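You operate a simulated robot arm through the tools that you are given. There is no shell and no other tool. Be economical: measure what you need, move in short steps, check, and stop when the job is done.

The job below is to be done with a simulated robot arm. You get a single attempt, and the scene is never put back.

Task
Put one of the small cartons from the long bench top on top of the flat carton.

The check looks at the end state, three seconds after you hand in, the way a careful person would. Anything else that was tipped, shoved, dropped, spilled or broken makes it a failure.

Robot
A 7-joint arm with a two-finger parallel gripper, fixed in place. Base frame: the origin is at the foot of the arm, x ahead of it, y to its left, z up; the work surface is at about z = 850. Units: mm, degrees, N and s.
With the tool pointing down near the work surface it reaches from about 240 to 680 mm from the base axis. Its first joint turns from -66.0 to 66.0 degrees. Payload 2.4 kg.
Tool frame: the origin (TCP) lies between the finger pads and is the grasp point; the fingertips stand 30 mm ahead of it; z points along the fingers, y is the line along which they close. The gripper opens to 94 mm. The fingers are 28 mm wide and 10 mm thick; the gripper's body (50 by 96 mm) begins 55 mm behind the TCP.
Orientation is that of the tool frame in the base frame, as a unit quaternion [w, x, y, z]. With the fingers straight down and closing along the base's y, the tool's x points along the base's -x, its y along +y and its z along -z.

Tools
- The arm moves only by the tool servo_tool. Its argument "moves" is a list of rows, each a list of 6 numbers: the shift along the tool's x, y, z in units of 20 mm (1.0 is 20 mm), then the turn, a rotation vector about the tool's x, y, z in units of 4 degrees (1.0 is 4 degrees). In form: [[x, y, z, rx, ry, rz], ...]. A call has 1 to 12 rows; each row shifts and turns the commanded pose from where the row before left it, along the tool's axes as they then stand. "jaw" is the finger opening in mm, from 0 to 94, set as the call begins (left out, the last holds). A call with a number of a shift or a turn outside -1 to 1 is refused whole. Each row takes 0.2 s and may step no farther than 50 mm and 8.6 degrees from the row before; otherwise, or with a gripper value out of range, the whole call is refused. A pose out of reach is approached as far as the arm can. The call stops where the force on the tool passes 40 N (or 10 N more than at its start, if that is more) or the arm is blocked; 0.2 s more then pass. Each finger travels about 153 mm/s and halts on what it meets, pressing with about 42 N; the grip force reading is that of the motor and also rises with nothing between the fingers. The clock runs only during rows and for 0.2 s after the last one: add rows that do not move to give the fingers time. The reply holds the time, the measured pose of the TCP, the force on the tool along the base axes, the opening and the grip force, in the units named above and with some noise.
- Cameras (640 x 400 px; columns grow to the right, rows downward): "scene" is fixed at [41.2, 477.4, 1455.3]; the picture's right is [-0.71, -0.70, 0.00], its down [-0.33, 0.33, -0.89] and it looks along [0.62, -0.63, -0.46] (base axes); focal length 348 px, centre (320, 200). "wrist" rides on the gripper at [-37, 0, -58] in the tool frame; the picture's right is [0.00, -1.00, 0.00], its down [0.97, 0.00, -0.24] and it looks along [0.24, 0.00, 0.97] (tool axes); focal length 218 px, centre (320, 200).
- camera(camera): a new picture of that camera. It takes no simulated time.
- probe_pixels(camera, pixels): for up to 12 pixels [column, row] of the newest picture of that camera ("zoom" is the newest enlarged one), the place [x, y, z] in the base frame of the surface seen there, good to about 2 mm. It takes no simulated time.
- zoom(camera, box): a new picture of the part [left, top, right, bottom] of that camera's present view, enlarged. It takes no simulated time.
- job_done(): hands the job in; it is judged then, once.

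Go step by step. Measure first, check grasps and placings, and put right what went wrong. The budget is 60 turns and 22 pictures, counting those below and the enlarged ones. Unless the task says otherwise, let go and move clear before handing in, and close with one line.

The tools are called after ">>>" by a JSON object that holds its "op" and its "data". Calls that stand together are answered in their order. servo_tool: Moves the arm, as the interface text tells. Its arguments: {"type":"object","properties":{"moves":{"type":"array","items":{"type":"array","items":{"type":"number"}}},"jaw":{"type":"number"}},"required":["moves"]} The other tools are called the same way: camera (camera) takes a picture; probe_pixels (camera, pixels) gives the place of the surface under pixels of a picture; zoom (camera, box) takes an enlarged picture of a part of a camera's view; job_done () hands the job in.

At the start:

```text
t: 0.0
tcp_pos: [330.7, -217.8, 1180.3]
tcp_rot: [0.0, 0.0, 1.0, 0.0]
force: [-0.5, 1.3, -0.2]
gripper_width: 94.1
finger_force: 0.0
```

scene: 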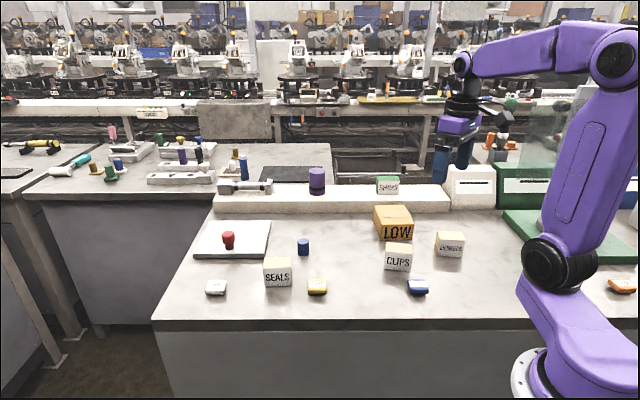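
wrist: 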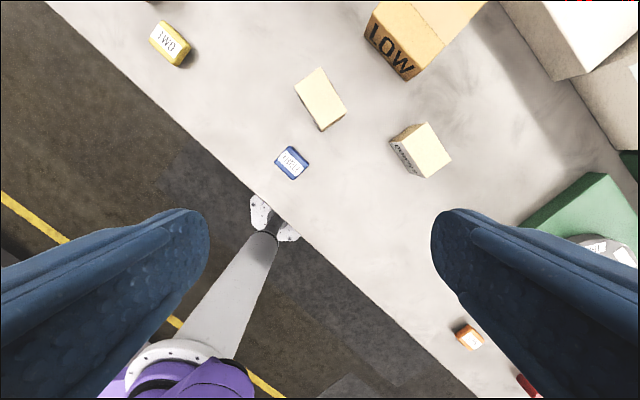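

The picture shows cartons SEALS (278,272), CLIPS (398,257), one at (450,244), LOW (393,222), and one on the ledge (388,186). I'll zoom in to identify them.

>>> {"op": "zoom", "data": {"camera": "scene", "box": [340, 160, 500, 300]}}

>>> {"op": "probe_pixels", "data": {"camera": "scene", "pixels": [[278, 261], [398, 246], [450, 235], [393, 211], [388, 179], [330, 200], [340, 290], [230, 225], [397, 231], [450, 250], [398, 263], [278, 280]]}}

```text
2.86 times, centred on (420, 230) of scene
```

zoom: 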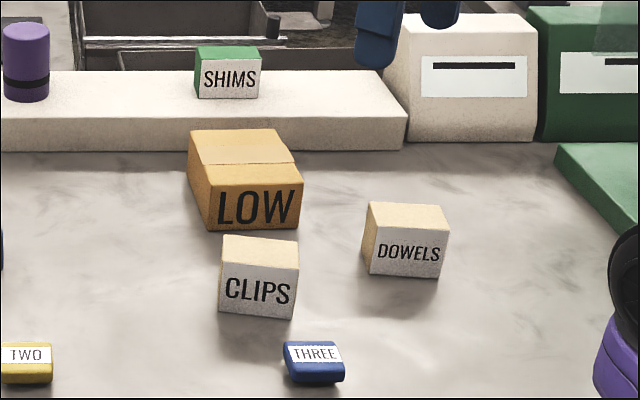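

```text
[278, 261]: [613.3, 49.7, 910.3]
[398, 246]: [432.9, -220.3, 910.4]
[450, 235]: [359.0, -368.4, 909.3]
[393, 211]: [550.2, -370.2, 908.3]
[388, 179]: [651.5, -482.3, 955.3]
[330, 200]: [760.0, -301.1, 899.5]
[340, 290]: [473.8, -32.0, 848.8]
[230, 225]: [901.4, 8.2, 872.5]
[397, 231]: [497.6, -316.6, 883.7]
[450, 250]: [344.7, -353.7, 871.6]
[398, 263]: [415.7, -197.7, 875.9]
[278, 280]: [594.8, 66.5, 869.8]
```

LOW is the flat carton (wide top), and CLIPS and DOWELS stand on the bench near it. I'll probe the corners of the tops in the enlarged picture.

>>> {"op": "probe_pixels", "data": {"camera": "zoom", "pixels": [[193, 133], [274, 132], [299, 174], [209, 183], [225, 238], [296, 243], [295, 266], [223, 260], [372, 205], [443, 207], [447, 231], [375, 226]]}}

>>> {"op": "zoom", "data": {"camera": "wrist", "box": [270, 0, 490, 190]}}

```text
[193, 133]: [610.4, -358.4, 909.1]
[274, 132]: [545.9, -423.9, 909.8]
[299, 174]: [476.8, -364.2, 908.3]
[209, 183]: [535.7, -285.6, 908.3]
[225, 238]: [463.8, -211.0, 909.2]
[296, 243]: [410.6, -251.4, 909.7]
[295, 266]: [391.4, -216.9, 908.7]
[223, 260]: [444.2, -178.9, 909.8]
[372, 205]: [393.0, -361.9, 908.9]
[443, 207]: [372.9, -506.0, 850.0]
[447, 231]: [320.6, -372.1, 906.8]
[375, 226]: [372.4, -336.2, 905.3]
```

```text
2.11 times, centred on (380, 95) of wrist
```

zoom: 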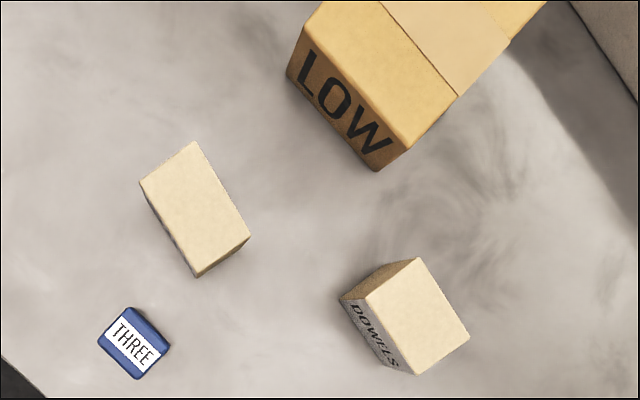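

CLIPS's top centre is about (427,-214), 67 x 38 mm with the long side at about 36.5°; LOW's top centre is about (542,-358) at z 909, with about 95 mm sides. I'll go above CLIPS and turn the tool.

>>> {"op": "servo_tool", "data": {"moves": [[-0.97, 0.033, 1, 0, 0, 0], [-0.97, 0.033, 1, 0, 0, 0], [-0.97, 0.033, 1, 0, 0, 0], [-0.97, 0.033, 1, 0, 0, 0], [-0.97, 0.033, 1, 0, 0, 0], [0, 0, 0.5, 0, 0, -1], [0, 0, 0.5, 0, 0, -1], [0, 0, 0.5, 0, 0, -1], [0, 0, 0.5, 0, 0, -1], [0, 0, 0.5, 0, 0, -1], [0, 0, 0.5, 0, 0, -1], [0, 0, 0.5, 0, 0, -1]], "jaw": 80}}

>>> {"op": "servo_tool", "data": {"moves": [[0, 0, 0, 0, 0, -1], [0, 0, 0, 0, 0, -1], [0, 0, 0, 0, 0, -0.12], [0, 0, 0, 0, 0, 0]]}}

>>> {"op": "camera", "data": {"camera": "wrist"}}

```text
t: 2.6
tcp_pos: [428.5, -213.3, 1009.2]
tcp_rot: [0.0, -0.243, 0.97, 0.0]
force: [-0.6, 1.0, 0.8]
gripper_width: 79.9
finger_force: 0.0
```

```text
t: 3.6
tcp_pos: [427.8, -214.6, 1011.1]
tcp_rot: [0.001, -0.313, 0.95, 0.0]
force: [0.5, -0.8, -0.8]
gripper_width: 80.0
finger_force: 0.1
```

```text
17 pictures are left
```

wrist: 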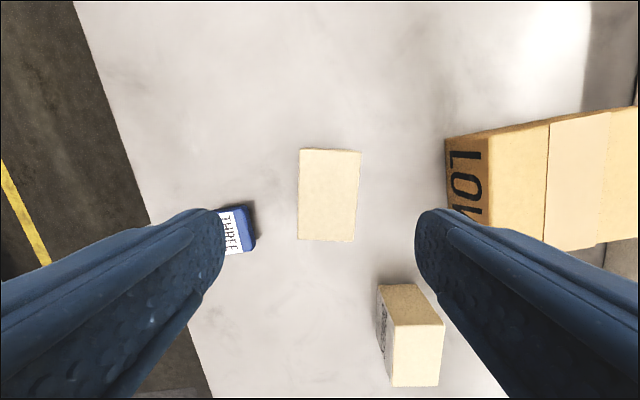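

The carton is nearly square in the view (298–361, 149–242). I'll probe its top corners to set the final centring.

>>> {"op": "probe_pixels", "data": {"camera": "wrist", "pixels": [[303, 152], [358, 154], [353, 238], [300, 236], [329, 195], [446, 142], [486, 138], [550, 125], [607, 115], [545, 245], [600, 241], [232, 230]]}}

```text
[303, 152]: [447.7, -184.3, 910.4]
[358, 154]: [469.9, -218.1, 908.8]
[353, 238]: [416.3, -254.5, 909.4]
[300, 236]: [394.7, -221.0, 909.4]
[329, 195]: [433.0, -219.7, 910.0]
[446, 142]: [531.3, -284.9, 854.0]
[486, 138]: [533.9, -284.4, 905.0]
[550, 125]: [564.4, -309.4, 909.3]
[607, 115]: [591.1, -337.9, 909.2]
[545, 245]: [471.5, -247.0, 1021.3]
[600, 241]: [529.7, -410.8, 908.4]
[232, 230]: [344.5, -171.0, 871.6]
```

The centre is about (432,-219.5) and the long side at about 34.5°. I'll correct by 2° and 6 mm, then descend to z 886.

>>> {"op": "servo_tool", "data": {"moves": [[0, 0, 0, 0, 0, 0.5], [-0.04, -0.32, 0, 0, 0, 0], [0, 0, 0.9, 0, 0, 0], [0, 0, 0.9, 0, 0, 0], [0, 0, 0.9, 0, 0, 0], [0, 0, 0.9, 0, 0, 0], [0, 0, 0.9, 0, 0, 0], [0, 0, 0.9, 0, 0, 0], [0, 0, 0.8, 0, 0, 0], [0, 0, 0, 0, 0, 0]], "jaw": 70}}

>>> {"op": "camera", "data": {"camera": "wrist"}}

```text
t: 5.8
tcp_pos: [433.3, -219.0, 885.7]
tcp_rot: [0.0, -0.296, 0.955, 0.0]
force: [0.9, -0.2, 0.5]
gripper_width: 69.9
finger_force: 0.1
```

```text
16 pictures are left
```

wrist: 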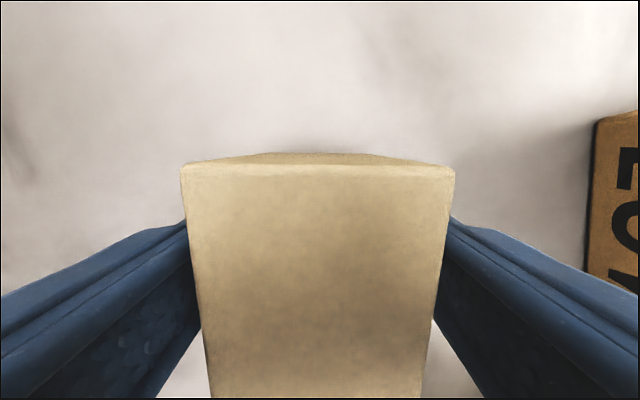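

The carton sits centred between the fingers. I'll close the jaws now.

>>> {"op": "servo_tool", "data": {"moves": [[0, 0, 0, 0, 0, 0], [0, 0, 0, 0, 0, 0], [0, 0, 0, 0, 0, 0]], "jaw": 30}}

```text
t: 6.6
tcp_pos: [432.1, -219.4, 886.0]
tcp_rot: [0.0, -0.296, 0.955, 0.0]
force: [-0.6, -0.5, 0.9]
gripper_width: 48.6
finger_force: 41.4
```

The jaws hold at 48.6 mm with 41 N. I'll lift straight up by 100 mm and check.

>>> {"op": "servo_tool", "data": {"moves": [[0, 0, -0.5, 0, 0, 0], [0, 0, -0.5, 0, 0, 0], [0, 0, -1, 0, 0, 0], [0, 0, -1, 0, 0, 0], [0, 0, -1, 0, 0, 0], [0, 0, -1, 0, 0, 0], [0, 0, 0, 0, 0, 0]]}}

>>> {"op": "camera", "data": {"camera": "scene"}}

```text
t: 8.2
tcp_pos: [432.1, -219.7, 987.4]
tcp_rot: [-0.001, -0.297, 0.955, 0.0]
force: [0.6, 0.0, -0.4]
gripper_width: 48.4
finger_force: 42.3
```

```text
15 pictures are left
```

scene: 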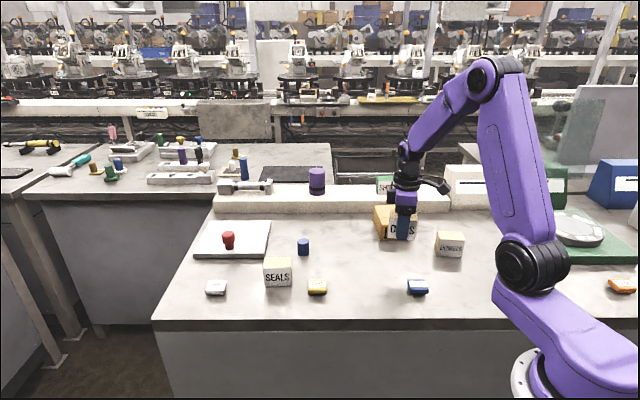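

CLIPS is held and its bottom is about 951, above LOW's top at 909. I'll carry it over LOW's centre and turn it by about 9.5° to align.

>>> {"op": "servo_tool", "data": {"moves": [[-0.068, -0.98, 0, 0, 0, 0], [-0.068, -0.98, 0, 0, 0, 0], [-0.068, -0.98, 0, 0, 0, 0], [-0.068, -0.98, 0, 0, 0, 0], [-0.068, -0.98, 0, 0, 0, 0], [-0.068, -0.98, 0, 0, 0, 0], [-0.068, -0.98, 0, 0, 0, 0], [-0.068, -0.98, 0, 0, 0, 0], [-0.068, -0.98, 0, 0, 0, 0], [0, 0, 0, 0, 0, -0.8], [0, 0, 0, 0, 0, -0.8], [0, 0, 0, 0, 0, -0.8]]}}

>>> {"op": "zoom", "data": {"camera": "scene", "box": [340, 130, 480, 270]}}

>>> {"op": "camera", "data": {"camera": "wrist"}}

```text
t: 10.8
tcp_pos: [543.6, -356.9, 985.5]
tcp_rot: [0.001, -0.377, 0.926, 0.0]
force: [0.5, 0.9, -0.3]
gripper_width: 48.7
finger_force: 42.3
```

```text
2.86 times, centred on (410, 200) of scene
```

zoom: 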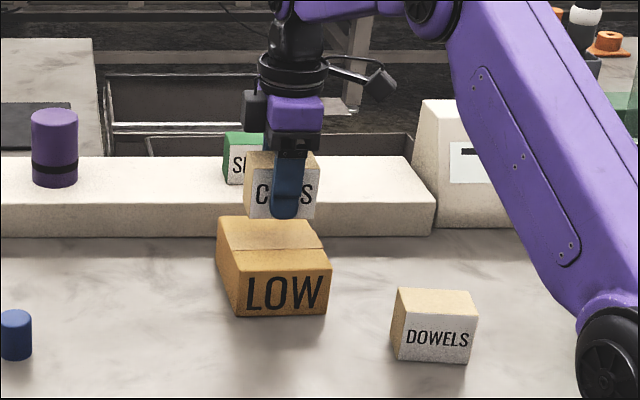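

```text
13 pictures are left
```

wrist: 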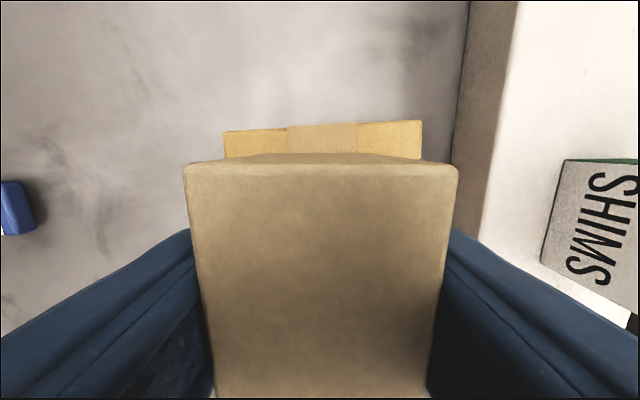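

CLIPS is centred over LOW (LOW's far edge spans 223–422, centre 322). I'll descend 32 mm, then creep down to contact.

>>> {"op": "servo_tool", "data": {"moves": [[0, 0, 0.6, 0, 0, 0], [0, 0, 0.6, 0, 0, 0], [0, 0, 0.4, 0, 0, 0], [0, 0, 0.1, 0, 0, 0], [0, 0, 0.1, 0, 0, 0], [0, 0, 0, 0, 0, 0]]}}

>>> {"op": "zoom", "data": {"camera": "scene", "box": [360, 160, 440, 250]}}

```text
t: 12.2
tcp_pos: [542.3, -358.4, 949.6]
tcp_rot: [0.0, -0.376, 0.927, 0.0]
force: [0.0, 0.0, -1.1]
gripper_width: 48.7
finger_force: 41.8
```

```text
4.44 times, centred on (400, 205) of scene
```

zoom: 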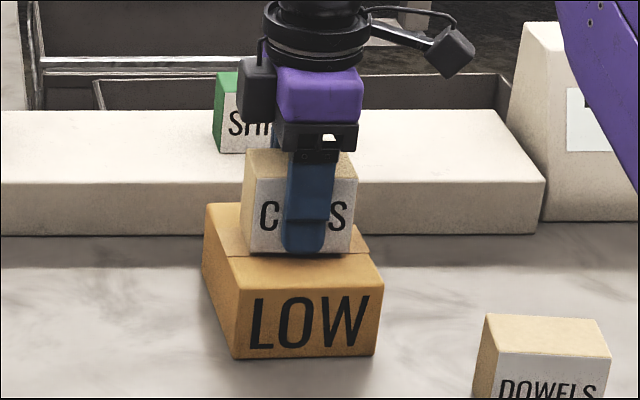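

CLIPS is a few mm above LOW's top with no contact force yet. I'll creep down in 1 mm steps.

>>> {"op": "servo_tool", "data": {"moves": [[0, 0, 0.05, 0, 0, 0], [0, 0, 0.05, 0, 0, 0], [0, 0, 0.05, 0, 0, 0], [0, 0, 0, 0, 0, 0]]}}

```text
t: 13.2
tcp_pos: [542.5, -357.3, 947.9]
tcp_rot: [0.0, -0.375, 0.927, 0.0]
force: [0.0, 0.4, -0.8]
gripper_width: 48.5
finger_force: 42.1
```

>>> {"op": "servo_tool", "data": {"moves": [[0, 0, 0.05, 0, 0, 0], [0, 0, 0.04, 0, 0, 0], [0, 0, 0, 0, 0, 0]]}}

```text
t: 14.0
tcp_pos: [542.1, -357.5, 945.0]
tcp_rot: [0.001, -0.375, 0.927, 0.0]
force: [0.3, 1.2, 3.5]
gripper_width: 48.7
finger_force: 42.0
```

The force has risen to 3.5 N upward, so the carton is touching LOW. I'll open the jaws, then back straight up.

>>> {"op": "servo_tool", "data": {"moves": [[0, 0, 0, 0, 0, 0], [0, 0, 0, 0, 0, 0]], "jaw": 70}}

>>> {"op": "servo_tool", "data": {"moves": [[0, 0, -0.5, 0, 0, 0], [0, 0, -1, 0, 0, 0], [0, 0, -1, 0, 0, 0], [0, 0, -1, 0, 0, 0], [0, 0, -1, 0, 0, 0], [0, 0, -1, 0, 0, 0], [0, 0, -1, 0, 0, 0], [0, 0, 0, 0, 0, 0]]}}

>>> {"op": "camera", "data": {"camera": "wrist"}}

>>> {"op": "camera", "data": {"camera": "scene"}}

```text
t: 14.6
tcp_pos: [543.6, -357.7, 945.7]
tcp_rot: [0.0, -0.375, 0.927, 0.0]
force: [-0.2, 0.0, 0.3]
gripper_width: 69.7
finger_force: 0.0
```

```text
t: 16.4
tcp_pos: [542.3, -357.9, 1074.6]
tcp_rot: [0.0, -0.376, 0.927, 0.0]
force: [0.5, 0.7, -0.1]
gripper_width: 69.9
finger_force: 0.1
```

```text
11 pictures are left
```

wrist: 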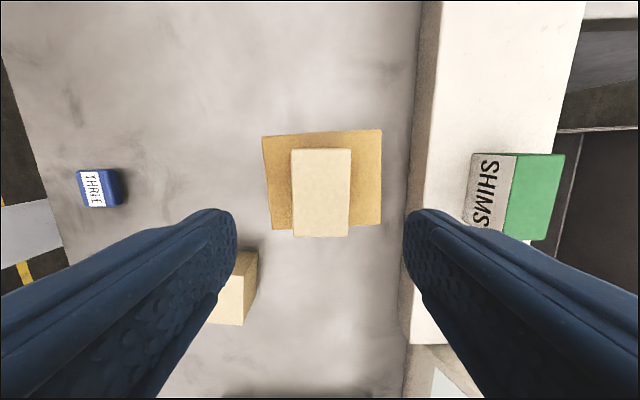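

```text
10 pictures are left
```

scene: 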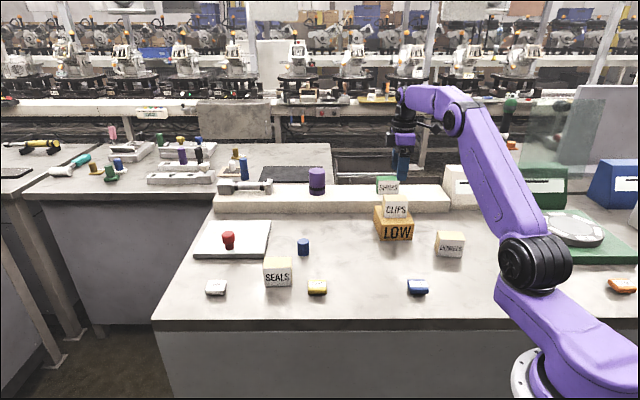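

CLIPS stands flat and fully within LOW's top (wrist picture: carton 291–351, LOW 262–381). Everything else is where it was, and the gripper is clear, so I'll hand in.

>>> {"op": "job_done", "data": {}}

```text
The job is handed in.
```

The CLIPS carton is resting on top of the flat LOW carton, nothing else was disturbed, and the job is handed in.
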